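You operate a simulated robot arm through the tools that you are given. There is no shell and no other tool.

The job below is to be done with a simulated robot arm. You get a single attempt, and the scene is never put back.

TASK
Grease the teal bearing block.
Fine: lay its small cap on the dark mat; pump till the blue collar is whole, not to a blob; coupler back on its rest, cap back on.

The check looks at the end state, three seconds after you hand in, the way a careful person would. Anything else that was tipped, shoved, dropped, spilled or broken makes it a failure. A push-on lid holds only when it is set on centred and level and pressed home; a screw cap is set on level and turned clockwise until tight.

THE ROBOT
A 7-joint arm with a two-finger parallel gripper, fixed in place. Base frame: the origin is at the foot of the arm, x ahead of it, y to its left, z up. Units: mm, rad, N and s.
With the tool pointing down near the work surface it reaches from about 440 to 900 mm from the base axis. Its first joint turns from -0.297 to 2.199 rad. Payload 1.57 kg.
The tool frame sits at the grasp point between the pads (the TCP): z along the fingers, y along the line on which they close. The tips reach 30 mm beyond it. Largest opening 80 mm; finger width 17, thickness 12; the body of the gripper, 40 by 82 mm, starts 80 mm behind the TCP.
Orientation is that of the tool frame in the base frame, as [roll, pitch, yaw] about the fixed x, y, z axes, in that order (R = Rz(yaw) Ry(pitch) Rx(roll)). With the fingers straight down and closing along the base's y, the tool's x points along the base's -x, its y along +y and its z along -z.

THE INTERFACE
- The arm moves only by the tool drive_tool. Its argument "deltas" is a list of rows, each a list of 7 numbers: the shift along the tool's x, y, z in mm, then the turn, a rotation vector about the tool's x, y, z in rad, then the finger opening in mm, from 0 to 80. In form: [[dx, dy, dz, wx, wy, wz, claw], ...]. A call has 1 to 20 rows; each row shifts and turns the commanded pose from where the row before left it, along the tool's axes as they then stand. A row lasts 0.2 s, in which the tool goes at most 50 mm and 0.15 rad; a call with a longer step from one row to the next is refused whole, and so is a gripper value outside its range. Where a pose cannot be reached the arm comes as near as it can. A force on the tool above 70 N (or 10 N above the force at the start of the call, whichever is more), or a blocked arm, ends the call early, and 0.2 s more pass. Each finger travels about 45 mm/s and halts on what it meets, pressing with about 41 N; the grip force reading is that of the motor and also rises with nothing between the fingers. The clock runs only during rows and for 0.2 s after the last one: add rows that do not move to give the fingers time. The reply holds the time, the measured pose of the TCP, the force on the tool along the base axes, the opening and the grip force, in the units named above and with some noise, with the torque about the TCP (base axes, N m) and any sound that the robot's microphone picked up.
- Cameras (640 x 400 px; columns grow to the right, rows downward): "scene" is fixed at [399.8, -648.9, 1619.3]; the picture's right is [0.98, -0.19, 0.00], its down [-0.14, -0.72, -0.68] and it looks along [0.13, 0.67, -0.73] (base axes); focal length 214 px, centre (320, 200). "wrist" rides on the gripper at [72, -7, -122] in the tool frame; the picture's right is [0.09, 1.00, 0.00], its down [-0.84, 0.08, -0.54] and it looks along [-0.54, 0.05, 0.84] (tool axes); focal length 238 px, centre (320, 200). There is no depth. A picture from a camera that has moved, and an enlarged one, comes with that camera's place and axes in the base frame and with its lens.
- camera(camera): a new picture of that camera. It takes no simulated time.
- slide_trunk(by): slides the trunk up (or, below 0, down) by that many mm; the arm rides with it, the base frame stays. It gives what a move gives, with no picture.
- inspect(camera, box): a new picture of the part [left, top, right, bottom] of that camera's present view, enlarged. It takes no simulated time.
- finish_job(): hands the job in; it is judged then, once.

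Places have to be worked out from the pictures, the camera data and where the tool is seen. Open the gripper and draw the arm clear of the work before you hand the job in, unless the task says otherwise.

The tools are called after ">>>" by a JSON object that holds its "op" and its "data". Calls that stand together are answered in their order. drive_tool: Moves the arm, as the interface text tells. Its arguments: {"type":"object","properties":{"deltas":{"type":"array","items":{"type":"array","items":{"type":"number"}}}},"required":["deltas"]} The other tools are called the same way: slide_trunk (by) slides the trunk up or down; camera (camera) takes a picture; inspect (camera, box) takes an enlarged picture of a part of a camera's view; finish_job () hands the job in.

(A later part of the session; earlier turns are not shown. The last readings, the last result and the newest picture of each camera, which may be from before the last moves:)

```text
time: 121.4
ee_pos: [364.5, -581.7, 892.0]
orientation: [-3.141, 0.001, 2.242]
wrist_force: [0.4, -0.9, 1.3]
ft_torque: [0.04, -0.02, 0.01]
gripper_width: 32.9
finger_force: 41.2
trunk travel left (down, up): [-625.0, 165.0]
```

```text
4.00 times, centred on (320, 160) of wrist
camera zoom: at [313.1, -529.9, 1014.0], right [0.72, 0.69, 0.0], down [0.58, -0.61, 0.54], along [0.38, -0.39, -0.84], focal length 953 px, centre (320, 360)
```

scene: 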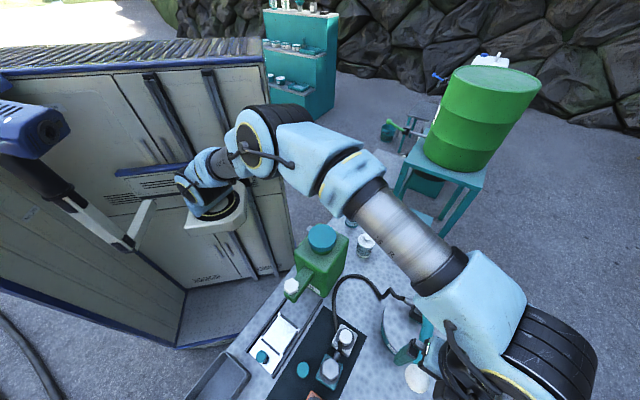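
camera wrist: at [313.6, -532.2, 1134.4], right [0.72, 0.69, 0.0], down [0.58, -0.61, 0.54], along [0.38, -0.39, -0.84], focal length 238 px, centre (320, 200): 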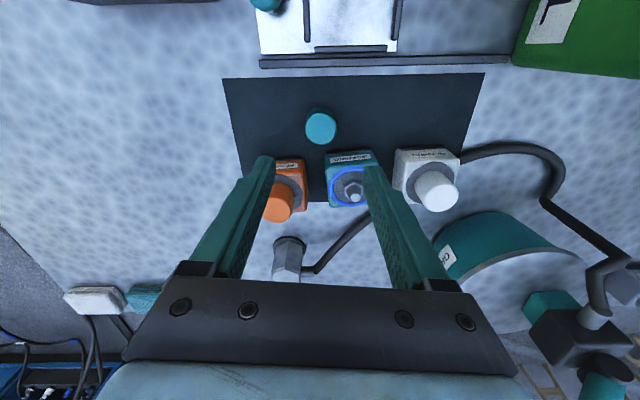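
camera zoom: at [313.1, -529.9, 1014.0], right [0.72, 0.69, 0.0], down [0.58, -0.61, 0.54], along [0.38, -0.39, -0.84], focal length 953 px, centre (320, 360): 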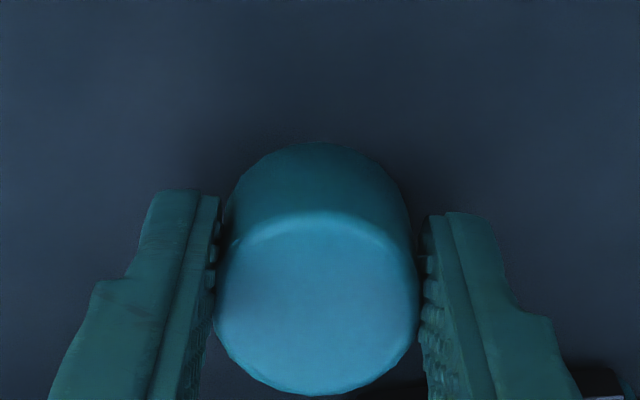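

The grip matches the original one. I lift the cap straight up and carry it back over the teal nipple, for comparison with the picture I took after removing it.

>>> {"op": "drive_tool", "data": {"deltas": [[0, 0, -10, 0, 0, 0, 26], [0, 0, -30, 0, 0, 0, 26], [0, 0, -40, 0, 0, 0, 26], [0, 0, -37, 0, 0, 0, 26], [-19.5, 13.8, 0, 0, 0, 0, 26], [-19.5, 13.8, 0, 0, 0, 0, 26], [-19.4, 13.7, 0, 0, 0, 0, 26], [0, 0, 0, 0, 0, 0, 26], [0, 0, 0, 0, 0, 0, 26]]}}

>>> {"op": "inspect", "data": {"camera": "wrist", "box": [260, 80, 380, 180]}}

>>> {"op": "camera", "data": {"camera": "wrist"}}

```text
time: 123.4
ee_pos: [432.9, -600.4, 1008.8]
orientation: [-3.141, 0.0, 2.243]
wrist_force: [0.4, -0.2, -0.1]
ft_torque: [0.04, -0.03, -0.04]
gripper_width: 33.0
finger_force: 41.4
trunk travel left (down, up): [-625.0, 165.0]
```

```text
4.00 times, centred on (320, 130) of wrist
camera zoom: at [382.8, -549.2, 1130.6], right [0.72, 0.69, 0.0], down [0.58, -0.61, 0.54], along [0.38, -0.39, -0.84], focal length 953 px, centre (320, 480)
```

zoom: 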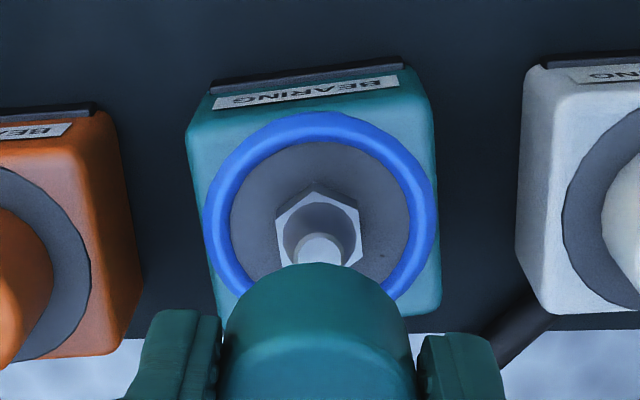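

```text
taken
camera wrist: at [382.8, -549.2, 1130.6], right [0.72, 0.69, 0.0], down [0.58, -0.61, 0.54], along [0.38, -0.39, -0.84], focal length 238 px, centre (320, 200)
```

wrist: 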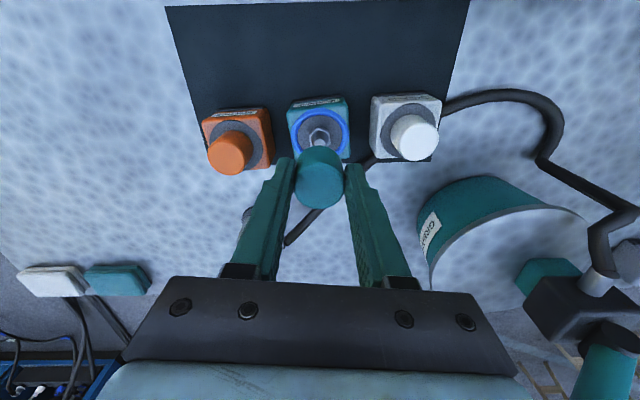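

The nipple and the cap relative to each other match the removal picture to within about half a millimetre. I descend to about 12 mm above the seat and compare with the close-up references.

>>> {"op": "drive_tool", "data": {"deltas": [[0, 0, 20, 0, 0, 0, 26], [0, 0, 20, 0, 0, 0, 26], [0, 0, 10, 0, 0, 0, 26], [0, 0, 5, 0, 0, 0, 26], [0, 0, 0, 0, 0, 0, 26], [0, 0, 0, 0, 0, 0, 26]]}}

>>> {"op": "inspect", "data": {"camera": "wrist", "box": [240, 90, 400, 210]}}

```text
time: 124.8
ee_pos: [433.0, -601.4, 952.7]
orientation: [-3.141, 0.0, 2.242]
wrist_force: [0.8, 0.0, -0.9]
ft_torque: [0.03, -0.02, 0.0]
gripper_width: 32.7
finger_force: 41.4
trunk travel left (down, up): [-625.0, 165.0]
```

```text
3.33 times, centred on (320, 150) of wrist
camera zoom: at [381.3, -549.7, 1075.0], right [0.72, 0.69, 0.0], down [0.58, -0.61, 0.54], along [0.38, -0.39, -0.84], focal length 794 px, centre (320, 367)
```

zoom: 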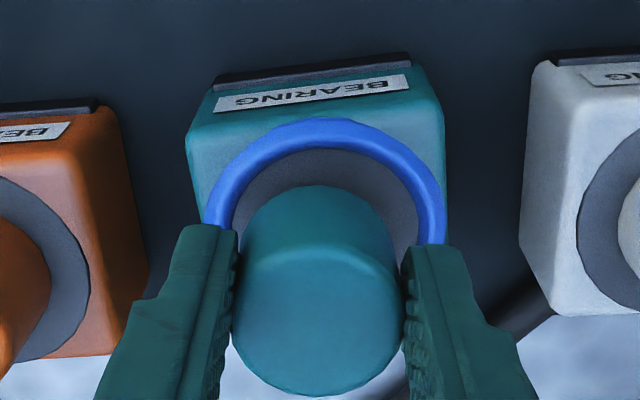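

By the collar ring, the nipple is still about 1.5–2 mm further out than the cap's centre compared with the original seated view. I shift -1.7 mm and look again.

>>> {"op": "drive_tool", "data": {"deltas": [[-1.7, -0.3, 0, 0, 0, 0, 26], [0, 0, 0, 0, 0, 0, 26], [0, 0, 0, 0, 0, 0, 26]]}}

>>> {"op": "inspect", "data": {"camera": "wrist", "box": [240, 90, 400, 210]}}

>>> {"op": "inspect", "data": {"camera": "scene", "box": [300, 350, 364, 390]}}

```text
time: 125.6
ee_pos: [433.4, -603.5, 953.9]
orientation: [3.141, 0.0, 2.243]
wrist_force: [0.1, 0.9, -0.5]
ft_torque: [0.0, 0.04, 0.01]
gripper_width: 32.9
finger_force: 41.0
trunk travel left (down, up): [-625.0, 165.0]
```

```text
3.33 times, centred on (320, 150) of wrist
camera zoom: at [382.0, -551.0, 1075.2], right [0.72, 0.69, 0.0], down [0.58, -0.61, 0.54], along [0.38, -0.39, -0.84], focal length 794 px, centre (320, 367)
```

zoom: 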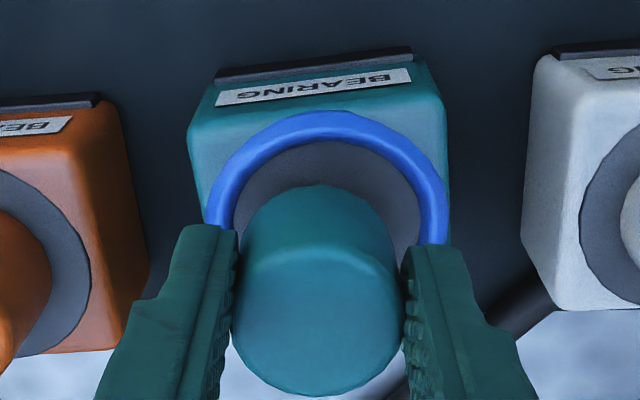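

```text
10.00 times, centred on (332, 370) of scene
camera zoom: at [399.8, -648.9, 1619.3], right [0.98, -0.19, 0.0], down [-0.14, -0.72, -0.68], along [0.13, 0.67, -0.73], focal length 2145 px, centre (200, -1500)
```

zoom: 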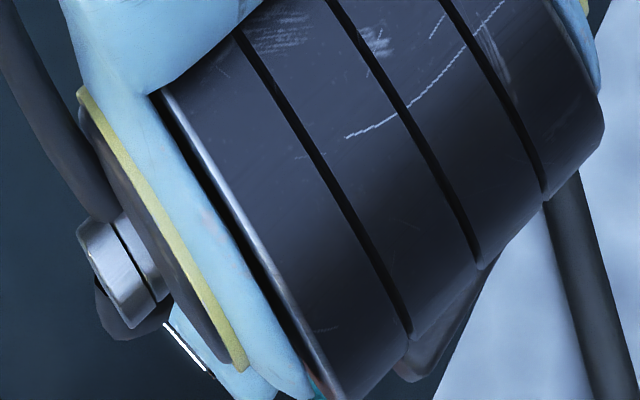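

Good: within about 0.5 mm now. I lower the cap in 1 mm steps with force monitoring; seat expected at z≈938.

>>> {"op": "drive_tool", "data": {"deltas": [[0, 0, 1, 0, 0, 0, 26], [0, 0, 1, 0, 0, 0, 26], [0, 0, 1, 0, 0, 0, 26], [0, 0, 0, 0, 0, 0, 26]]}}

>>> {"op": "drive_tool", "data": {"deltas": [[0, 0, 1, 0, 0, 0, 26], [0, 0, 1, 0, 0, 0, 26], [0, 0, 1, 0, 0, 0, 26], [0, 0, 0, 0, 0, 0, 26]]}}

>>> {"op": "drive_tool", "data": {"deltas": [[0, 0, 1, 0, 0, 0, 26], [0, 0, 1, 0, 0, 0, 26], [0, 0, 1, 0, 0, 0, 26], [0, 0, 0, 0, 0, 0, 26]]}}

```text
time: 126.6
ee_pos: [431.8, -603.6, 949.9]
orientation: [3.141, 0.001, 2.243]
wrist_force: [-1.6, 0.9, -1.0]
ft_torque: [-0.01, 0.01, 0.04]
gripper_width: 32.9
finger_force: 41.2
trunk travel left (down, up): [-625.0, 165.0]
```

```text
time: 127.6
ee_pos: [431.3, -603.8, 948.4]
orientation: [3.141, 0.0, 2.243]
wrist_force: [-0.1, 0.3, 0.3]
ft_torque: [-0.03, -0.05, 0.01]
gripper_width: 32.9
finger_force: 41.0
trunk travel left (down, up): [-625.0, 165.0]
```

```text
time: 128.6
ee_pos: [431.8, -602.9, 943.7]
orientation: [3.141, 0.001, 2.243]
wrist_force: [-0.8, 2.0, 1.2]
ft_torque: [0.15, -0.03, 0.02]
gripper_width: 33.0
finger_force: 41.7
trunk travel left (down, up): [-625.0, 165.0]
```

A slight touch is beginning at z≈944 (2 N sideways). I look and go one more millimetre.

>>> {"op": "drive_tool", "data": {"deltas": [[0, 0, 1, 0, 0, 0, 26], [0, 0, 0, 0, 0, 0, 26]]}}

>>> {"op": "inspect", "data": {"camera": "wrist", "box": [240, 90, 400, 210]}}

```text
time: 129.2
ee_pos: [433.0, -603.7, 943.8]
orientation: [-3.141, 0.001, 2.243]
wrist_force: [-0.1, 3.0, 1.8]
ft_torque: [0.18, 0.01, 0.01]
gripper_width: 33.0
finger_force: 41.6
trunk travel left (down, up): [-625.0, 165.0]
```

```text
3.33 times, centred on (320, 150) of wrist
camera zoom: at [382.3, -551.4, 1065.8], right [0.72, 0.69, 0.0], down [0.58, -0.61, 0.54], along [0.38, -0.39, -0.84], focal length 794 px, centre (320, 367)
```

zoom: 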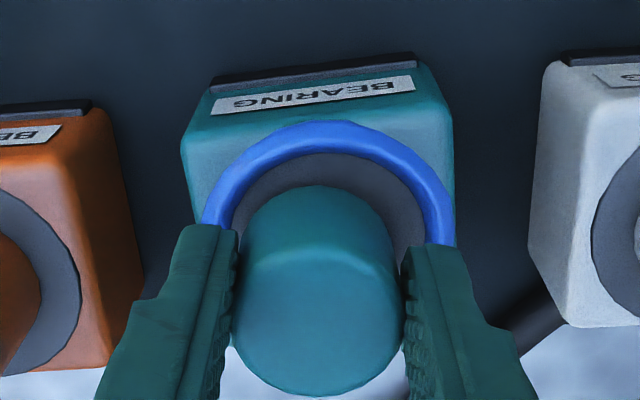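

The block now sits relative to the fingers as in the original picture; only ~3 N of side contact. I give way 0.3 mm in that direction and continue down.

>>> {"op": "drive_tool", "data": {"deltas": [[0.3, 0.2, 1, 0, 0, 0, 26], [0, 0, 0, 0, 0, 0, 26]]}}

>>> {"op": "drive_tool", "data": {"deltas": [[0, 0, 1, 0, 0, 0, 26], [0, 0, 0, 0, 0, 0, 26]]}}

>>> {"op": "drive_tool", "data": {"deltas": [[0, 0, 1, 0, 0, 0, 26], [0, 0, 0, 0, 0, 0, 26]]}}

```text
time: 129.8
ee_pos: [431.8, -603.8, 942.3]
orientation: [3.139, 0.001, 2.241]
wrist_force: [0.8, 3.0, 1.4]
ft_torque: [0.13, -0.06, 0.02]
gripper_width: 32.8
finger_force: 41.1
trunk travel left (down, up): [-625.0, 165.0]
```

```text
time: 130.4
ee_pos: [431.5, -602.7, 943.0]
orientation: [3.141, 0.001, 2.243]
wrist_force: [0.8, 3.9, 0.5]
ft_torque: [0.17, -0.06, 0.02]
gripper_width: 32.6
finger_force: 40.6
trunk travel left (down, up): [-625.0, 165.0]
```

```text
time: 131.0
ee_pos: [431.8, -604.0, 941.1]
orientation: [-3.141, 0.001, 2.244]
wrist_force: [-0.2, 4.0, 0.9]
ft_torque: [0.15, -0.01, 0.01]
gripper_width: 32.7
finger_force: 40.4
trunk travel left (down, up): [-625.0, 165.0]
```

It slides down with only 4 N of side force. I give way a bit more and continue.

>>> {"op": "drive_tool", "data": {"deltas": [[0.4, 0.3, 1, 0, 0, 0, 26], [0, 0, 0, 0, 0, 0, 26]]}}

>>> {"op": "drive_tool", "data": {"deltas": [[0, 0, 1, 0, 0, 0, 26], [0, 0, 0, 0, 0, 0, 26]]}}

>>> {"op": "drive_tool", "data": {"deltas": [[0, 0, 1, 0, 0, 0, 26], [0, 0, 0, 0, 0, 0, 26]]}}

```text
time: 131.6
ee_pos: [432.4, -602.0, 940.6]
orientation: [3.141, 0.003, 2.242]
wrist_force: [0.4, 2.9, 5.1]
ft_torque: [0.11, -0.08, 0.05]
gripper_width: 32.7
finger_force: 40.5
trunk travel left (down, up): [-625.0, 165.0]
```

```text
time: 132.2
ee_pos: [432.3, -602.7, 940.3]
orientation: [-3.141, 0.005, 2.244]
wrist_force: [-1.4, 4.9, 17.7]
ft_torque: [0.33, -0.14, 0.02]
gripper_width: 32.5
finger_force: 41.0
trunk travel left (down, up): [-625.0, 165.0]
```

```text
time: 132.8
ee_pos: [431.4, -603.1, 939.7]
orientation: [3.141, 0.002, 2.244]
wrist_force: [-1.7, 5.3, 28.4]
ft_torque: [0.3, -0.1, -0.02]
gripper_width: 32.6
finger_force: 41.2
trunk travel left (down, up): [-625.0, 165.0]
```

Solid contact at z≈940 with 28 N, about where the seat should be. I look at it before pressing it home.

>>> {"op": "inspect", "data": {"camera": "wrist", "box": [240, 90, 400, 210]}}

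>>> {"op": "drive_tool", "data": {"deltas": [[0, 0, 1, 0, 0, 0, 26], [0, 0, 0, 0, 0, 0, 26]]}}

```text
3.33 times, centred on (320, 150) of wrist
camera zoom: at [381.3, -551.0, 1061.3], right [0.72, 0.69, 0.0], down [0.58, -0.6, 0.55], along [0.38, -0.39, -0.84], focal length 794 px, centre (320, 367)
```

zoom: 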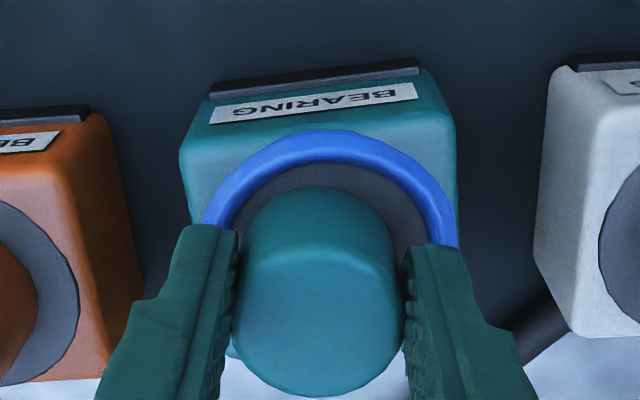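

```text
time: 133.4
ee_pos: [432.5, -602.7, 939.9]
orientation: [-3.141, 0.004, 2.242]
wrist_force: [-0.7, 0.2, 29.2]
ft_torque: [0.02, -0.21, -0.03]
gripper_width: 32.9
finger_force: 40.9
trunk travel left (down, up): [-625.0, 165.0]
```

The force holds at 29 N with side force gone (the fingers slip rather than push further). I release gently, rise and examine how the cap sits.

>>> {"op": "drive_tool", "data": {"deltas": [[0, 0, -1.5, 0, 0, 0, 26], [0, 0, 0, 0, 0, 0, 36], [0, 0, 0, 0, 0, 0, 46], [0, 0, 0, 0, 0, 0, 60], [0, 0, 0, 0, 0, 0, 60], [0, 0, -10, 0, 0, 0, 60], [0, 0, -30, 0, 0, 0, 60], [0, 0, -20, 0, 0, 0, 60], [0, 0, 0, 0, 0, 0, 60]]}}

>>> {"op": "inspect", "data": {"camera": "wrist", "box": [240, 90, 400, 190]}}

>>> {"op": "camera", "data": {"camera": "wrist"}}

```text
time: 135.4
ee_pos: [432.5, -603.4, 999.6]
orientation: [3.141, 0.001, 2.243]
wrist_force: [0.6, 0.4, -0.1]
ft_torque: [0.0, 0.04, 0.01]
gripper_width: 60.1
finger_force: 0.0
trunk travel left (down, up): [-625.0, 165.0]
```

```text
4.00 times, centred on (320, 140) of wrist
camera zoom: at [382.7, -551.2, 1120.5], right [0.72, 0.69, 0.0], down [0.58, -0.61, 0.54], along [0.38, -0.39, -0.84], focal length 953 px, centre (320, 440)
```

zoom: 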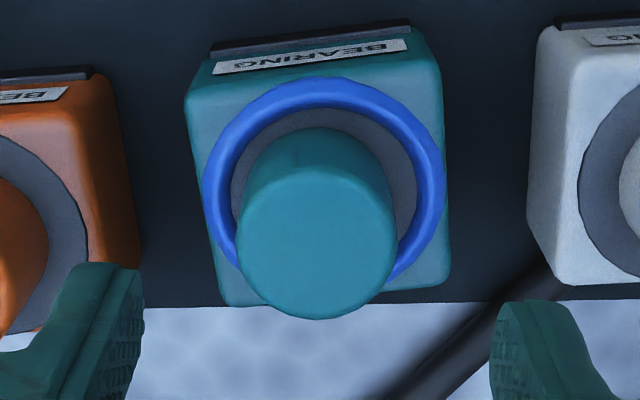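

```text
taken
camera wrist: at [382.7, -551.2, 1120.5], right [0.72, 0.69, 0.0], down [0.58, -0.61, 0.54], along [0.38, -0.39, -0.84], focal length 238 px, centre (320, 200)
```

wrist: 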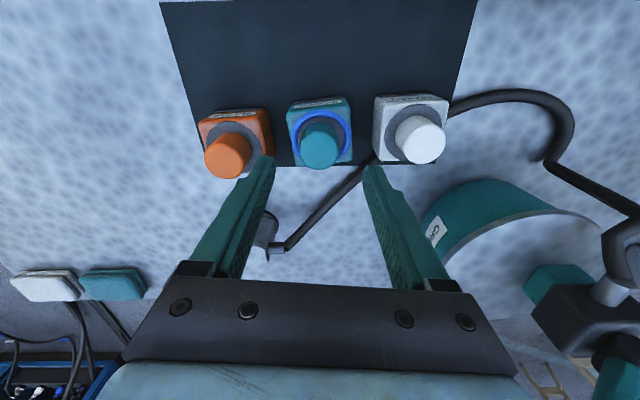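

The cap sits on the nipple inside the whole collar, perhaps a millimetre off. I'll close the fingers and press its top at the centre to be sure it is level and home; first I move over its centre and come down near it.

>>> {"op": "drive_tool", "data": {"deltas": [[-3.2, -0.9, 0, 0, 0, 0, 40], [0, 0, 0, 0, 0, 0, 20], [0, 0, 0, 0, 0, 0, 0], [0, 0, 0, 0, 0, 0, 0], [0, 0, 15, 0, 0, 0, 0], [0, 0, 15, 0, 0, 0, 0], [0, 0, 8, 0, 0, 0, 0], [0, 0, 0, 0, 0, 0, 0]]}}

>>> {"op": "inspect", "data": {"camera": "wrist", "box": [240, 90, 400, 210]}}

```text
time: 137.2
ee_pos: [434.1, -606.7, 959.3]
orientation: [3.141, 0.001, 2.244]
wrist_force: [-0.4, 0.7, 2.7]
ft_torque: [0.04, -0.01, 0.01]
gripper_width: 0.0
finger_force: 20.8
trunk travel left (down, up): [-625.0, 165.0]
```

```text
3.33 times, centred on (320, 150) of wrist
camera zoom: at [384.0, -553.6, 1081.4], right [0.72, 0.69, 0.0], down [0.58, -0.61, 0.54], along [0.38, -0.39, -0.84], focal length 794 px, centre (320, 367)
```

zoom: 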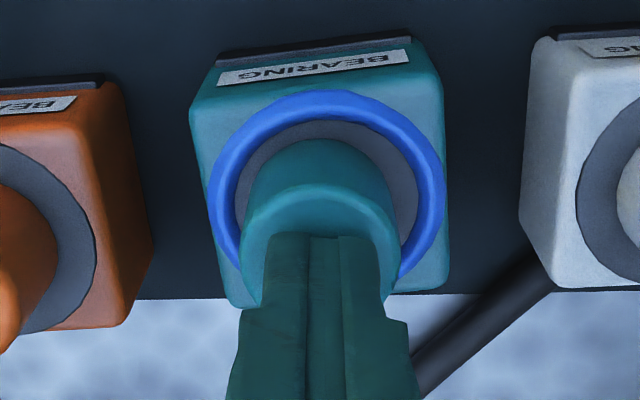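

The fingertips just touch the cap top (3 N), about 2 mm outward of its centre. I lift 3 mm, shift +2 mm, and press down in steps.

>>> {"op": "drive_tool", "data": {"deltas": [[0, 0, -3, 0, 0, 0, 0], [2.0, -0.6, 0, 0, 0, 0, 0], [0, 0, 2, 0, 0, 0, 0], [0, 0, 1, 0, 0, 0, 0], [0, 0, 0, 0, 0, 0, 0]]}}

>>> {"op": "drive_tool", "data": {"deltas": [[0, 0, 1, 0, 0, 0, 0], [0, 0, 0, 0, 0, 0, 0]]}}

>>> {"op": "drive_tool", "data": {"deltas": [[0, 0, 1, 0, 0, 0, 0], [0, 0, 0, 0, 0, 0, 0]]}}

>>> {"op": "drive_tool", "data": {"deltas": [[0, 0, 1, 0, 0, 0, 0], [0, 0, 0, 0, 0, 0, 0]]}}

```text
time: 138.4
ee_pos: [430.9, -604.9, 960.7]
orientation: [-3.142, -0.001, 2.242]
wrist_force: [-0.1, 0.4, 0.2]
ft_torque: [0.02, 0.01, -0.02]
gripper_width: 0.3
finger_force: 21.3
trunk travel left (down, up): [-625.0, 165.0]
```

```text
time: 139.0
ee_pos: [431.0, -604.4, 959.0]
orientation: [3.141, 0.001, 2.242]
wrist_force: [-0.3, -0.7, 2.7]
ft_torque: [0.0, -0.02, -0.01]
gripper_width: 0.0
finger_force: 20.9
trunk travel left (down, up): [-625.0, 165.0]
```

```text
time: 139.6
ee_pos: [433.5, -605.4, 959.4]
orientation: [3.142, 0.004, 2.243]
wrist_force: [-0.2, -1.8, 10.6]
ft_torque: [-0.08, 0.03, -0.01]
gripper_width: 0.0
finger_force: 21.7
trunk travel left (down, up): [-625.0, 165.0]
```

```text
time: 140.2
ee_pos: [431.3, -604.0, 959.7]
orientation: [-3.141, 0.004, 2.243]
wrist_force: [-2.7, -0.7, 22.4]
ft_torque: [-0.04, 0.06, -0.03]
gripper_width: 0.0
finger_force: 21.3
trunk travel left (down, up): [-625.0, 165.0]
```

Firm contact, stiffness ~11 N/mm and no give. I press on to about 55 N and listen for a click.

>>> {"op": "drive_tool", "data": {"deltas": [[0, 0, 1, 0, 0, 0, 0], [0, 0, 1, 0, 0, 0, 0], [0, 0, 0, 0, 0, 0, 0]]}}

>>> {"op": "drive_tool", "data": {"deltas": [[0, 0, 1, 0, 0, 0, 0], [0, 0, 0, 0, 0, 0, 0]]}}

>>> {"op": "inspect", "data": {"camera": "wrist", "box": [240, 90, 400, 210]}}

```text
time: 141.0
ee_pos: [431.4, -603.7, 958.4]
orientation: [-3.141, 0.006, 2.242]
wrist_force: [-2.6, -1.5, 49.2]
ft_torque: [-0.02, 0.13, -0.01]
gripper_width: 0.2
finger_force: 21.5
trunk travel left (down, up): [-625.0, 165.0]
```

```text
time: 141.6
ee_pos: [432.4, -603.9, 958.3]
orientation: [3.14, 0.009, 2.242]
wrist_force: [-3.0, 2.1, 55.3]
ft_torque: [0.13, 0.13, 0.0]
gripper_width: 0.1
finger_force: 21.3
trunk travel left (down, up): [-625.0, 165.0]
```

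```text
3.33 times, centred on (320, 150) of wrist
camera zoom: at [381.1, -551.8, 1080.2], right [0.72, 0.69, 0.0], down [0.58, -0.6, 0.55], along [0.38, -0.4, -0.84], focal length 794 px, centre (320, 367)
```

zoom: 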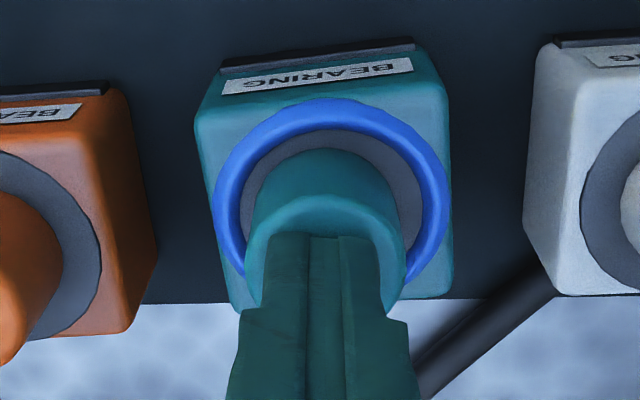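

Held 55 N without give; it is home. I back off, rise, and move the arm aside for a clear look.

>>> {"op": "drive_tool", "data": {"deltas": [[0, 0, -3, 0, 0, 0, 0], [0, 0, -4, 0, 0, 0, 0], [0, 0, -20, 0, 0, 0, 0], [0, 0, -30, 0, 0, 0, 0], [0, 0, 0, 0, 0, 0, 20], [0, 0, 0, 0, 0, 0, 50], [0, 0, 0, 0, 0, 0, 80], [0, 0, 0, 0, 0, 0, 80]]}}

>>> {"op": "camera", "data": {"camera": "wrist"}}

>>> {"op": "inspect", "data": {"camera": "wrist", "box": [180, 70, 468, 190]}}

>>> {"op": "inspect", "data": {"camera": "wrist", "box": [270, 90, 366, 150]}}

```text
time: 143.4
ee_pos: [431.5, -606.0, 1011.9]
orientation: [3.141, 0.0, 2.242]
wrist_force: [-0.1, 0.3, -0.5]
ft_torque: [-0.01, 0.06, -0.01]
gripper_width: 80.1
finger_force: 0.0
trunk travel left (down, up): [-625.0, 165.0]
```

```text
taken
camera wrist: at [381.5, -553.7, 1133.9], right [0.72, 0.69, 0.0], down [0.58, -0.61, 0.54], along [0.38, -0.39, -0.84], focal length 238 px, centre (320, 200)
```

wrist: 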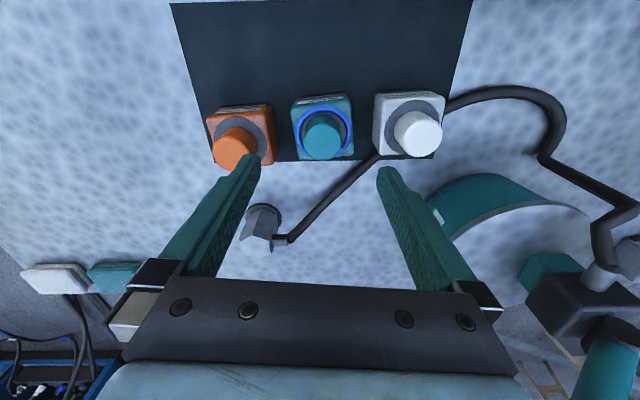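

```text
2.22 times, centred on (324, 130) of wrist
camera zoom: at [381.5, -553.7, 1133.9], right [0.72, 0.69, 0.0], down [0.58, -0.61, 0.54], along [0.38, -0.39, -0.84], focal length 530 px, centre (311, 356)
```

zoom: 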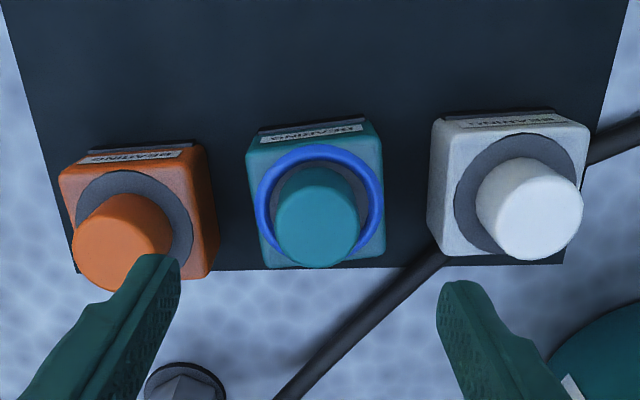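

```text
6.67 times, centred on (318, 120) of wrist
camera zoom: at [381.5, -553.7, 1133.9], right [0.72, 0.69, 0.0], down [0.58, -0.61, 0.54], along [0.38, -0.39, -0.84], focal length 1589 px, centre (333, 733)
```

zoom: 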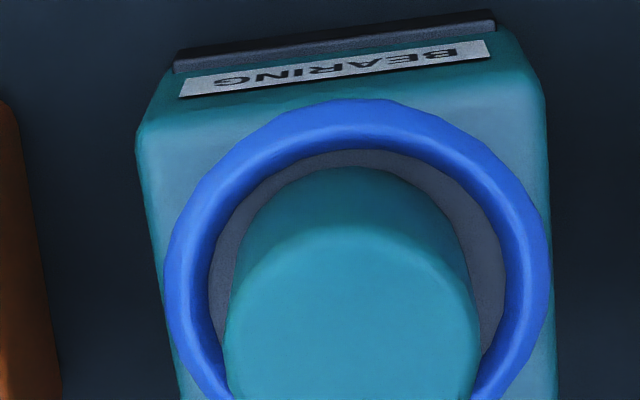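

The cap sits level within the whole collar, top at the same height as originally (z≈930). I raise the arm and draw it back from the bench for final checks with the scene camera.

>>> {"op": "drive_tool", "data": {"deltas": [[0, 0, -40, 0, 0, 0, 80], [0, 0, -40, 0, 0, 0, 80], [0, 0, -40, 0, 0, 0, 80], [0, 0, -40, 0, 0, 0, 80], [0, 0, -40, 0, 0, 0, 80], [40, 4.5, 0, 0, 0, 0, 80], [40, 4.5, 0, 0, 0, 0, 80], [40, 4.5, 0, 0, 0, 0, 80], [40, 4.5, 0, 0, 0, 0, 80], [40, 4.5, 0, 0, 0, 0, 80], [40, 4.5, 0, 0, 0, 0, 80], [0, 0, 0, 0, 0, 0, 80]]}}

>>> {"op": "camera", "data": {"camera": "scene"}}

>>> {"op": "inspect", "data": {"camera": "scene", "box": [300, 340, 396, 400]}}

>>> {"op": "inspect", "data": {"camera": "scene", "box": [300, 350, 364, 390]}}

>>> {"op": "inspect", "data": {"camera": "wrist", "box": [200, 100, 440, 280]}}

```text
time: 146.0
ee_pos: [302.4, -398.8, 1212.7]
orientation: [-3.142, 0.0, 2.242]
wrist_force: [-0.5, 0.5, 0.6]
ft_torque: [0.03, 0.03, 0.01]
gripper_width: 79.7
finger_force: 0.1
trunk travel left (down, up): [-625.0, 165.0]
```

```text
taken
```

scene: 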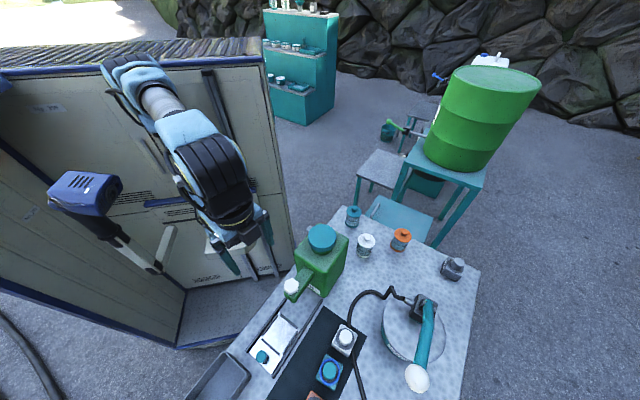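

```text
6.67 times, centred on (348, 370) of scene
camera zoom: at [399.8, -648.9, 1619.3], right [0.98, -0.19, 0.0], down [-0.14, -0.72, -0.68], along [0.13, 0.67, -0.73], focal length 1430 px, centre (133, -933)
```

zoom: 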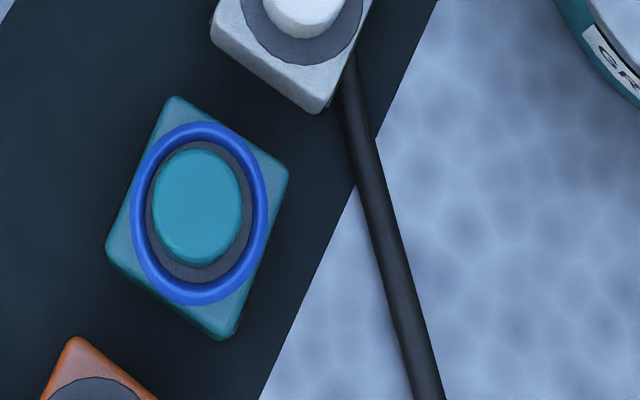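

```text
10.00 times, centred on (332, 370) of scene
camera zoom: at [399.8, -648.9, 1619.3], right [0.98, -0.19, 0.0], down [-0.14, -0.72, -0.68], along [0.13, 0.67, -0.73], focal length 2145 px, centre (200, -1500)
```

zoom: 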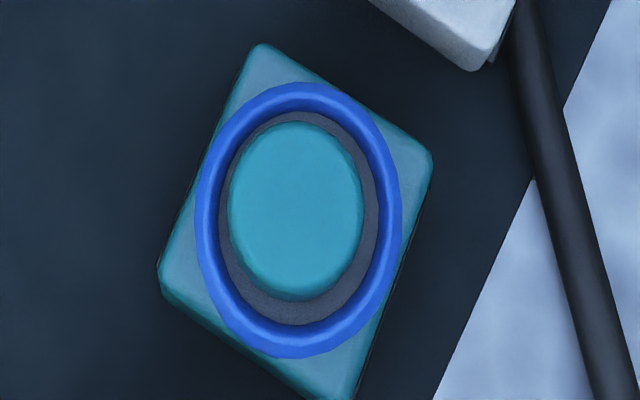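

```text
2.22 times, centred on (320, 190) of wrist
camera zoom: at [252.6, -346.3, 1334.7], right [0.72, 0.69, 0.0], down [0.58, -0.61, 0.54], along [0.38, -0.39, -0.84], focal length 530 px, centre (320, 222)
```

zoom: 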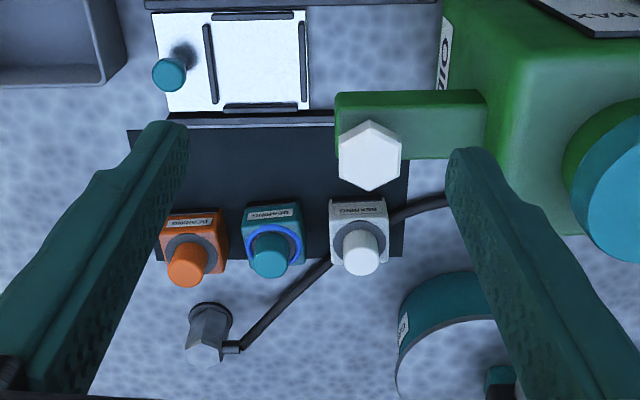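

The collar is whole and everything else is in place, but measured against the ring the cap sits about 2.5 mm off-centre along my closing direction (play in the fit). I go back to centre it properly with the fingers.

>>> {"op": "drive_tool", "data": {"deltas": [[-40, -4.5, 0, 0, 0, 0, 70], [-40, -4.5, 0, 0, 0, 0, 70], [-40, -4.5, 0, 0, 0, 0, 70], [-40, -4.5, 0, 0, 0, 0, 70], [-40, -4.5, 0, 0, 0, 0, 70], [-40, -2.5, 0, 0, 0, 0, 70], [0, 0, 40, 0, 0, 0, 70], [0, 0, 40, 0, 0, 0, 70], [0, 0, 40, 0, 0, 0, 70], [0, 0, 40, 0, 0, 0, 70], [0, 0, 40, 0, 0, 0, 70], [0, 0, 0, 0, 0, 0, 70], [0, 0, 0, 0, 0, 0, 70]]}}

>>> {"op": "inspect", "data": {"camera": "wrist", "box": [270, 90, 366, 150]}}

```text
time: 148.8
ee_pos: [434.3, -603.6, 1010.7]
orientation: [3.14, 0.001, 2.242]
wrist_force: [-0.2, -0.3, -0.5]
ft_torque: [0.02, -0.02, 0.01]
gripper_width: 70.0
finger_force: 0.1
trunk travel left (down, up): [-625.0, 165.0]
```

```text
6.67 times, centred on (318, 120) of wrist
camera zoom: at [383.9, -552.0, 1133.1], right [0.72, 0.69, 0.0], down [0.58, -0.61, 0.54], along [0.38, -0.39, -0.84], focal length 1589 px, centre (333, 733)
```

zoom: 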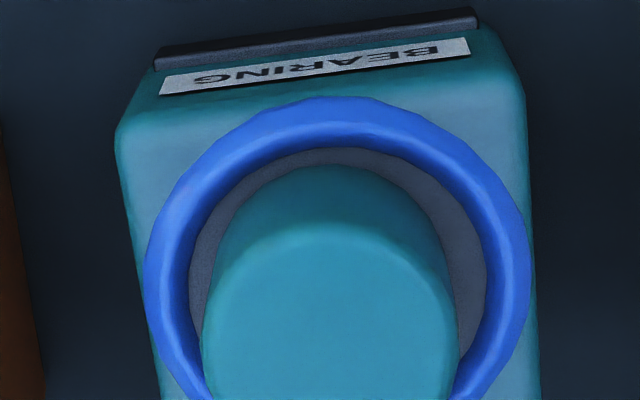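

The cap is visibly left of the ring's centre by about 2 mm. I shift the tool +1.4 mm in y so its centre coincides with the ring's, and descend to verify at close range.

>>> {"op": "drive_tool", "data": {"deltas": [[-0.5, 1.4, 20, 0, 0, 0, 70], [0, 0, 20, 0, 0, 0, 70], [0, 0, 18, 0, 0, 0, 70], [0, 0, 0, 0, 0, 0, 70], [0, 0, 0, 0, 0, 0, 70]]}}

>>> {"op": "inspect", "data": {"camera": "wrist", "box": [240, 90, 400, 210]}}

```text
time: 150.0
ee_pos: [434.9, -602.5, 953.5]
orientation: [3.142, -0.001, 2.242]
wrist_force: [0.4, 0.3, 0.2]
ft_torque: [0.01, -0.01, -0.01]
gripper_width: 70.2
finger_force: 0.0
trunk travel left (down, up): [-625.0, 165.0]
```

```text
3.33 times, centred on (320, 150) of wrist
camera zoom: at [384.0, -551.0, 1075.4], right [0.72, 0.69, 0.0], down [0.58, -0.61, 0.54], along [0.38, -0.39, -0.84], focal length 794 px, centre (320, 367)
```

zoom: 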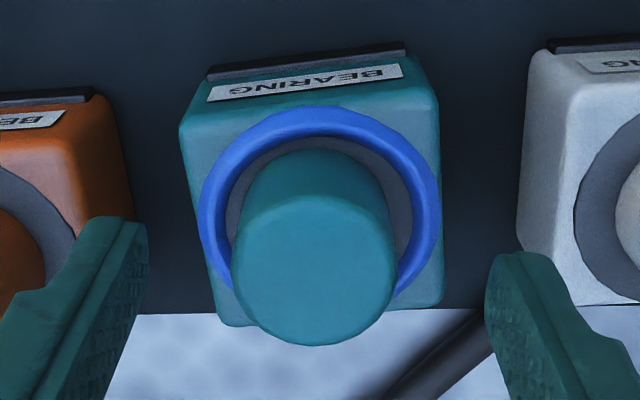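

Close up, the cap appears about 1 mm left and ~2 mm toward the base relative to the ring. I descend to grip height and close; the fingers will centre it in y, then I can shift it in x.

>>> {"op": "drive_tool", "data": {"deltas": [[0, 0.3, 7, 0, 0, 0, 60], [0, 0, 6, 0, 0, 0, 50], [0, 0, 0, 0, 0, 0, 44], [0, 0, 0, 0, 0, 0, 38], [0, 0, 0, 0, 0, 0, 30], [0, 0, 0, 0, 0, 0, 26], [0, 0, 0, 0, 0, 0, 26]]}}

>>> {"op": "inspect", "data": {"camera": "wrist", "box": [240, 90, 400, 210]}}

```text
time: 151.6
ee_pos: [434.5, -602.8, 941.1]
orientation: [3.142, 0.001, 2.242]
wrist_force: [0.4, 0.9, -0.2]
ft_torque: [-0.04, 0.0, -0.03]
gripper_width: 33.2
finger_force: 36.3
trunk travel left (down, up): [-625.0, 165.0]
```

```text
3.33 times, centred on (320, 150) of wrist
camera zoom: at [384.1, -550.9, 1062.4], right [0.72, 0.69, 0.0], down [0.58, -0.61, 0.54], along [0.38, -0.39, -0.84], focal length 794 px, centre (320, 367)
```

zoom: 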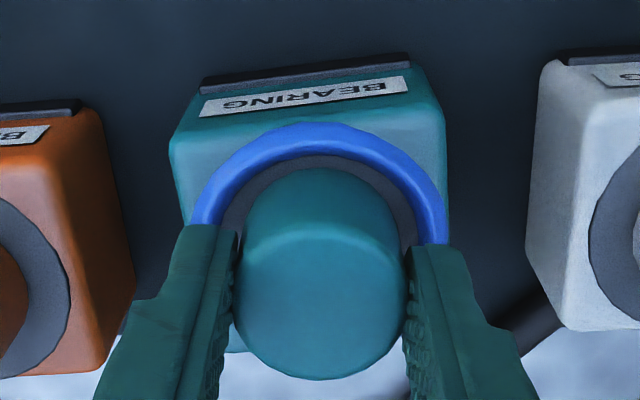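

The cap is now centred on the ring in y with no side force; in x it still sits ~2 mm toward the base. I nudge it outward in half-millimetre steps while watching the force.

>>> {"op": "drive_tool", "data": {"deltas": [[-0.5, 0, -0.3, 0, 0, 0, 26], [-0.5, 0, 0, 0, 0, 0, 26], [0, 0, 0, 0, 0, 0, 26]]}}

>>> {"op": "drive_tool", "data": {"deltas": [[-0.5, 0, 0, 0, 0, 0, 26], [-0.4, 0, 0, 0, 0, 0, 26], [0, 0, 0, 0, 0, 0, 26]]}}

>>> {"op": "inspect", "data": {"camera": "wrist", "box": [240, 90, 400, 210]}}

```text
time: 152.4
ee_pos: [434.8, -603.6, 940.8]
orientation: [-3.141, -0.001, 2.242]
wrist_force: [-0.3, 0.6, -0.1]
ft_torque: [-0.01, -0.03, 0.0]
gripper_width: 33.1
finger_force: 41.2
trunk travel left (down, up): [-625.0, 165.0]
```

```text
time: 153.2
ee_pos: [435.2, -603.6, 941.5]
orientation: [-3.141, 0.002, 2.243]
wrist_force: [-0.4, -0.5, 1.3]
ft_torque: [-0.02, 0.05, 0.01]
gripper_width: 32.8
finger_force: 40.7
trunk travel left (down, up): [-625.0, 165.0]
```

```text
3.33 times, centred on (320, 150) of wrist
camera zoom: at [385.5, -552.1, 1062.4], right [0.72, 0.69, 0.0], down [0.58, -0.61, 0.54], along [0.38, -0.39, -0.84], focal length 794 px, centre (320, 367)
```

zoom: 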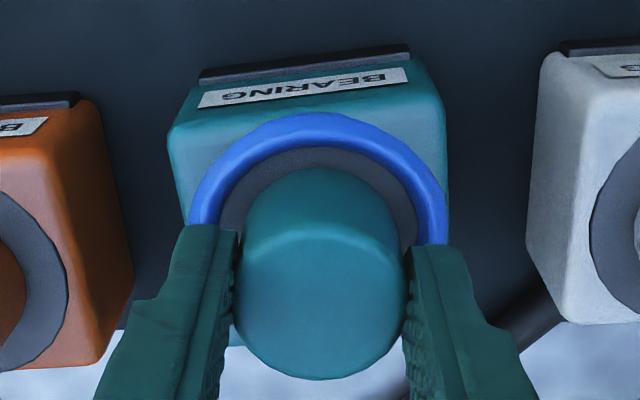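

The cap is now concentric with the ring (gap all round as expected), with no force. I nudge -0.4 in y and press down while gripped to see where it seats.

>>> {"op": "drive_tool", "data": {"deltas": [[0, -0.4, 0, 0, 0, 0, 26], [0, 0, 1, 0, 0, 0, 26], [0, 0, 0, 0, 0, 0, 26]]}}

>>> {"op": "drive_tool", "data": {"deltas": [[0, 0, 1, 0, 0, 0, 26], [0, 0, 0, 0, 0, 0, 26]]}}

>>> {"op": "drive_tool", "data": {"deltas": [[0, 0, 1, 0, 0, 0, 26], [0, 0, 0, 0, 0, 0, 26]]}}

```text
time: 154.0
ee_pos: [435.3, -603.5, 939.5]
orientation: [3.14, 0.002, 2.243]
wrist_force: [-2.0, 2.3, 9.1]
ft_torque: [0.16, 0.11, -0.01]
gripper_width: 32.9
finger_force: 40.7
trunk travel left (down, up): [-625.0, 165.0]
```

```text
time: 154.6
ee_pos: [435.8, -604.3, 940.2]
orientation: [3.141, 0.003, 2.241]
wrist_force: [-4.8, 1.9, 24.6]
ft_torque: [0.22, 0.23, -0.06]
gripper_width: 33.0
finger_force: 41.1
trunk travel left (down, up): [-625.0, 165.0]
```

```text
time: 155.2
ee_pos: [435.3, -604.1, 939.0]
orientation: [-3.14, 0.005, 2.243]
wrist_force: [-0.7, -4.4, 31.2]
ft_torque: [-0.17, 0.06, -0.07]
gripper_width: 32.8
finger_force: 41.0
trunk travel left (down, up): [-625.0, 165.0]
```

Seated solidly at 31 N. I release, rise, close the fingers, and press the cap top straight down at its centre.

>>> {"op": "drive_tool", "data": {"deltas": [[0, 0, -2, 0, 0, 0, 26], [0, 0, 0, 0, 0, 0, 36], [0, 0, 0, 0, 0, 0, 46], [0, 0, 0, 0, 0, 0, 60], [0, 0, -15, 0, 0, 0, 60], [0, 0, -30, 0, 0, 0, 60], [0, 0, -25, 0, 0, 0, 60], [0, 0, 0, 0, 0, 0, 60]]}}

>>> {"op": "inspect", "data": {"camera": "wrist", "box": [270, 90, 366, 150]}}

>>> {"op": "drive_tool", "data": {"deltas": [[0, 0, 0, 0, 0, 0, 30], [0, 0, 0, 0, 0, 0, 0], [0, 0, 0, 0, 0, 0, 0], [0, 0, 0, 0, 0, 0, 0], [0, 0, 20, 0, 0, 0, 0], [0, 0, 20, 0, 0, 0, 0], [0, 0, 0, 0, 0, 0, 0]]}}

>>> {"op": "inspect", "data": {"camera": "wrist", "box": [240, 90, 400, 210]}}

```text
time: 157.0
ee_pos: [437.3, -603.1, 1011.5]
orientation: [3.141, 0.0, 2.244]
wrist_force: [-0.5, 0.1, 0.3]
ft_torque: [-0.01, 0.02, -0.02]
gripper_width: 60.0
finger_force: 0.1
trunk travel left (down, up): [-625.0, 165.0]
```

```text
6.67 times, centred on (318, 120) of wrist
camera zoom: at [385.3, -552.3, 1132.8], right [0.72, 0.69, 0.0], down [0.58, -0.61, 0.54], along [0.38, -0.39, -0.84], focal length 1589 px, centre (333, 733)
```

zoom: 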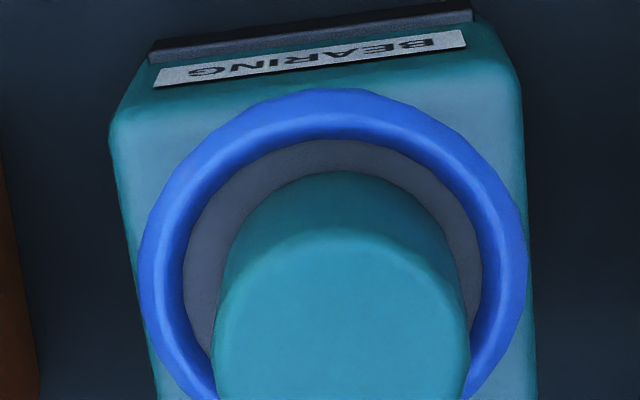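

```text
time: 158.6
ee_pos: [435.4, -604.8, 970.3]
orientation: [-3.141, -0.001, 2.244]
wrist_force: [-0.5, 0.8, -1.5]
ft_torque: [0.01, 0.0, 0.0]
gripper_width: 0.0
finger_force: 21.5
trunk travel left (down, up): [-625.0, 165.0]
```

```text
3.33 times, centred on (320, 150) of wrist
camera zoom: at [385.6, -552.7, 1091.5], right [0.72, 0.69, 0.0], down [0.58, -0.61, 0.54], along [0.38, -0.39, -0.84], focal length 794 px, centre (320, 367)
```

zoom: 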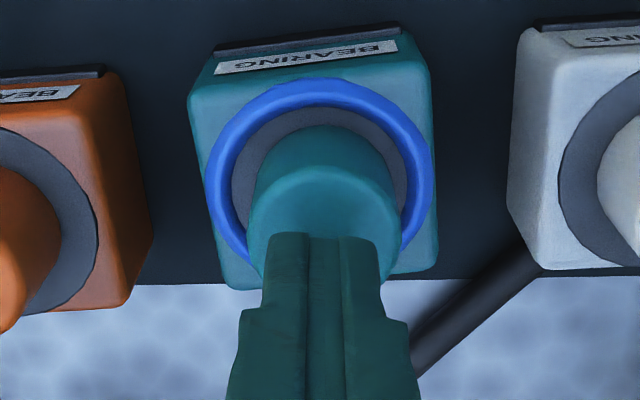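

Aligned within about 1 mm. I shift slightly over the cap's centre and press in steps.

>>> {"op": "drive_tool", "data": {"deltas": [[1.0, 0.6, 4, 0, 0, 0, 0], [0, 0, 4, 0, 0, 0, 0], [0, 0, 2, 0, 0, 0, 0], [0, 0, 0, 0, 0, 0, 0]]}}

>>> {"op": "drive_tool", "data": {"deltas": [[0, 0, 1, 0, 0, 0, 0], [0, 0, 1, 0, 0, 0, 0], [0, 0, 0, 0, 0, 0, 0]]}}

>>> {"op": "drive_tool", "data": {"deltas": [[0, 0, 1, 0, 0, 0, 0], [0, 0, 1, 0, 0, 0, 0], [0, 0, 0, 0, 0, 0, 0]]}}

```text
time: 159.6
ee_pos: [436.1, -604.5, 959.4]
orientation: [3.141, 0.0, 2.244]
wrist_force: [0.1, -0.2, 1.2]
ft_torque: [0.0, -0.02, -0.02]
gripper_width: 0.3
finger_force: 21.3
trunk travel left (down, up): [-625.0, 165.0]
```

```text
time: 160.4
ee_pos: [434.7, -603.5, 959.4]
orientation: [3.141, 0.003, 2.242]
wrist_force: [0.4, -1.5, 15.3]
ft_torque: [-0.03, -0.01, 0.02]
gripper_width: 0.0
finger_force: 21.7
trunk travel left (down, up): [-625.0, 165.0]
```

```text
time: 161.2
ee_pos: [435.7, -604.3, 959.4]
orientation: [-3.141, 0.008, 2.242]
wrist_force: [1.5, -2.0, 43.8]
ft_torque: [-0.04, -0.01, 0.03]
gripper_width: 0.1
finger_force: 21.3
trunk travel left (down, up): [-625.0, 165.0]
```

Torque stays near zero, so the load is central and level. One more press to about 60 N, then off and away for the final views.

>>> {"op": "drive_tool", "data": {"deltas": [[0, 0, 1, 0, 0, 0, 0], [0, 0, 0.5, 0, 0, 0, 0], [0, 0, 0, 0, 0, 0, 0]]}}

>>> {"op": "drive_tool", "data": {"deltas": [[0, 0, -3, 0, 0, 0, 0], [0, 0, -4, 0, 0, 0, 0], [0, 0, -20, 0, 0, 0, 0], [0, 0, -30, 0, 0, 0, 0], [0, 0, -40, 0, 0, 0, 40], [0, 0, -40, 0, 0, 0, 80], [0, 0, -40, 0, 0, 0, 80], [0, 0, -40, 0, 0, 0, 80], [0, 0, -30, 0, 0, 0, 80], [40, 4.5, 0, 0, 0, 0, 80], [40, 4.5, 0, 0, 0, 0, 80], [40, 4.5, 0, 0, 0, 0, 80], [40, 4.5, 0, 0, 0, 0, 80], [40, 4.5, 0, 0, 0, 0, 80], [40, 4.5, 0, 0, 0, 0, 80], [0, 0, 0, 0, 0, 0, 80]]}}

>>> {"op": "inspect", "data": {"camera": "scene", "box": [300, 350, 364, 390]}}

>>> {"op": "inspect", "data": {"camera": "scene", "box": [300, 340, 396, 400]}}

>>> {"op": "camera", "data": {"camera": "scene"}}

>>> {"op": "camera", "data": {"camera": "wrist"}}

```text
time: 162.0
ee_pos: [435.8, -604.5, 959.4]
orientation: [-3.141, 0.008, 2.243]
wrist_force: [-4.5, 1.5, 57.8]
ft_torque: [0.12, 0.16, 0.0]
gripper_width: 0.0
finger_force: 21.2
trunk travel left (down, up): [-625.0, 165.0]
```

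```text
time: 165.4
ee_pos: [308.9, -397.8, 1200.5]
orientation: [3.14, 0.001, 2.242]
wrist_force: [0.4, -0.2, -0.1]
ft_torque: [0.01, 0.01, -0.02]
gripper_width: 79.9
finger_force: 0.0
trunk travel left (down, up): [-625.0, 165.0]
```

```text
10.00 times, centred on (332, 370) of scene
camera zoom: at [399.8, -648.9, 1619.3], right [0.98, -0.19, 0.0], down [-0.14, -0.72, -0.68], along [0.13, 0.67, -0.73], focal length 2145 px, centre (200, -1500)
```

zoom: 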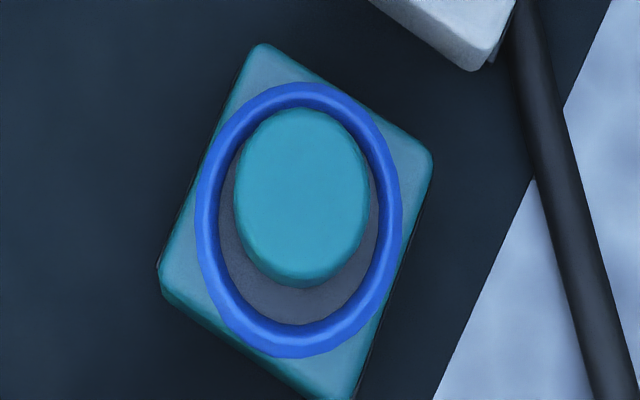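

```text
6.67 times, centred on (348, 370) of scene
camera zoom: at [399.8, -648.9, 1619.3], right [0.98, -0.19, 0.0], down [-0.14, -0.72, -0.68], along [0.13, 0.67, -0.73], focal length 1430 px, centre (133, -933)
```

zoom: 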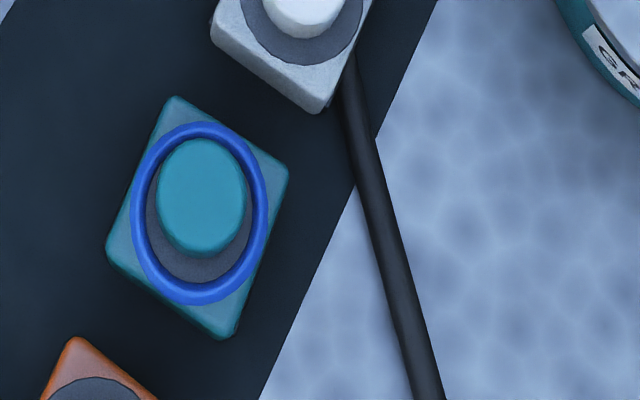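

```text
taken
```

scene: 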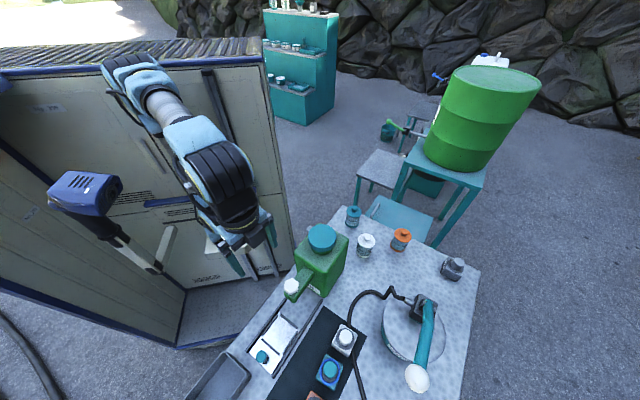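

```text
taken
camera wrist: at [258.8, -345.4, 1322.3], right [0.72, 0.69, 0.0], down [0.58, -0.61, 0.54], along [0.38, -0.39, -0.84], focal length 238 px, centre (320, 200)
```

wrist: 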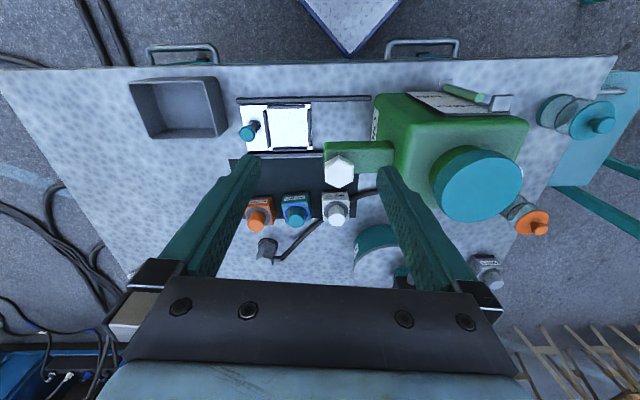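

The ring is whole and all is in place, but the cap seems now 2 mm off the other way, so it can slide on the nipple. I take highly enlarged views from both cameras to measure the cap against the ring accurately.

>>> {"op": "inspect", "data": {"camera": "scene", "box": [316, 360, 348, 380]}}

>>> {"op": "inspect", "data": {"camera": "scene", "box": [328, 326, 360, 346]}}

>>> {"op": "inspect", "data": {"camera": "wrist", "box": [278, 190, 318, 230]}}

>>> {"op": "inspect", "data": {"camera": "wrist", "box": [318, 190, 358, 230]}}

```text
16.00 times, centred on (332, 370) of scene
camera zoom: at [399.8, -648.9, 1619.3], right [0.98, -0.19, 0.0], down [-0.14, -0.72, -0.68], along [0.13, 0.67, -0.73], focal length 3432 px, centre (128, -2520)
```

zoom: 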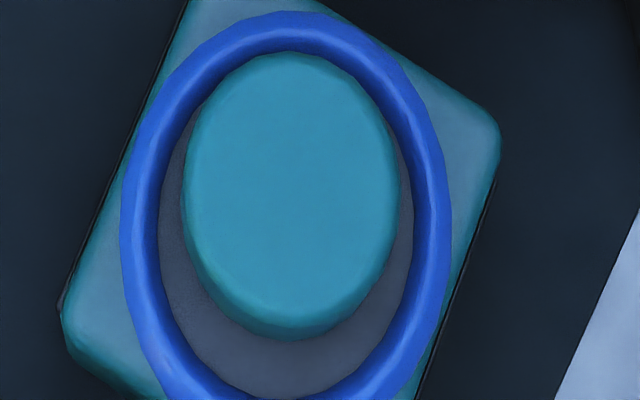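

```text
16.00 times, centred on (344, 336) of scene
camera zoom: at [399.8, -648.9, 1619.3], right [0.98, -0.19, 0.0], down [-0.14, -0.72, -0.68], along [0.13, 0.67, -0.73], focal length 3432 px, centre (-64, -1976)
```

zoom: 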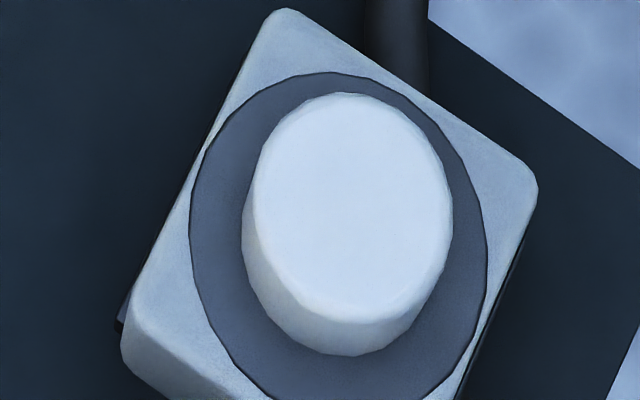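

```text
10.00 times, centred on (298, 210) of wrist
camera zoom: at [258.8, -345.4, 1322.3], right [0.72, 0.69, 0.0], down [0.58, -0.61, 0.54], along [0.38, -0.39, -0.84], focal length 2384 px, centre (540, 100)
```

zoom: 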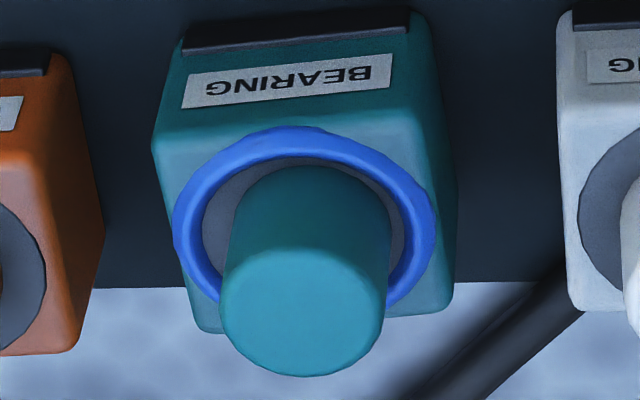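

```text
10.00 times, centred on (338, 210) of wrist
camera zoom: at [258.8, -345.4, 1322.3], right [0.72, 0.69, 0.0], down [0.58, -0.61, 0.54], along [0.38, -0.39, -0.84], focal length 2384 px, centre (140, 100)
```

zoom: 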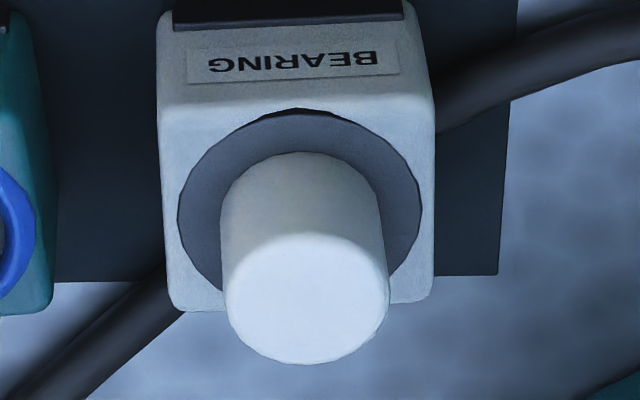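

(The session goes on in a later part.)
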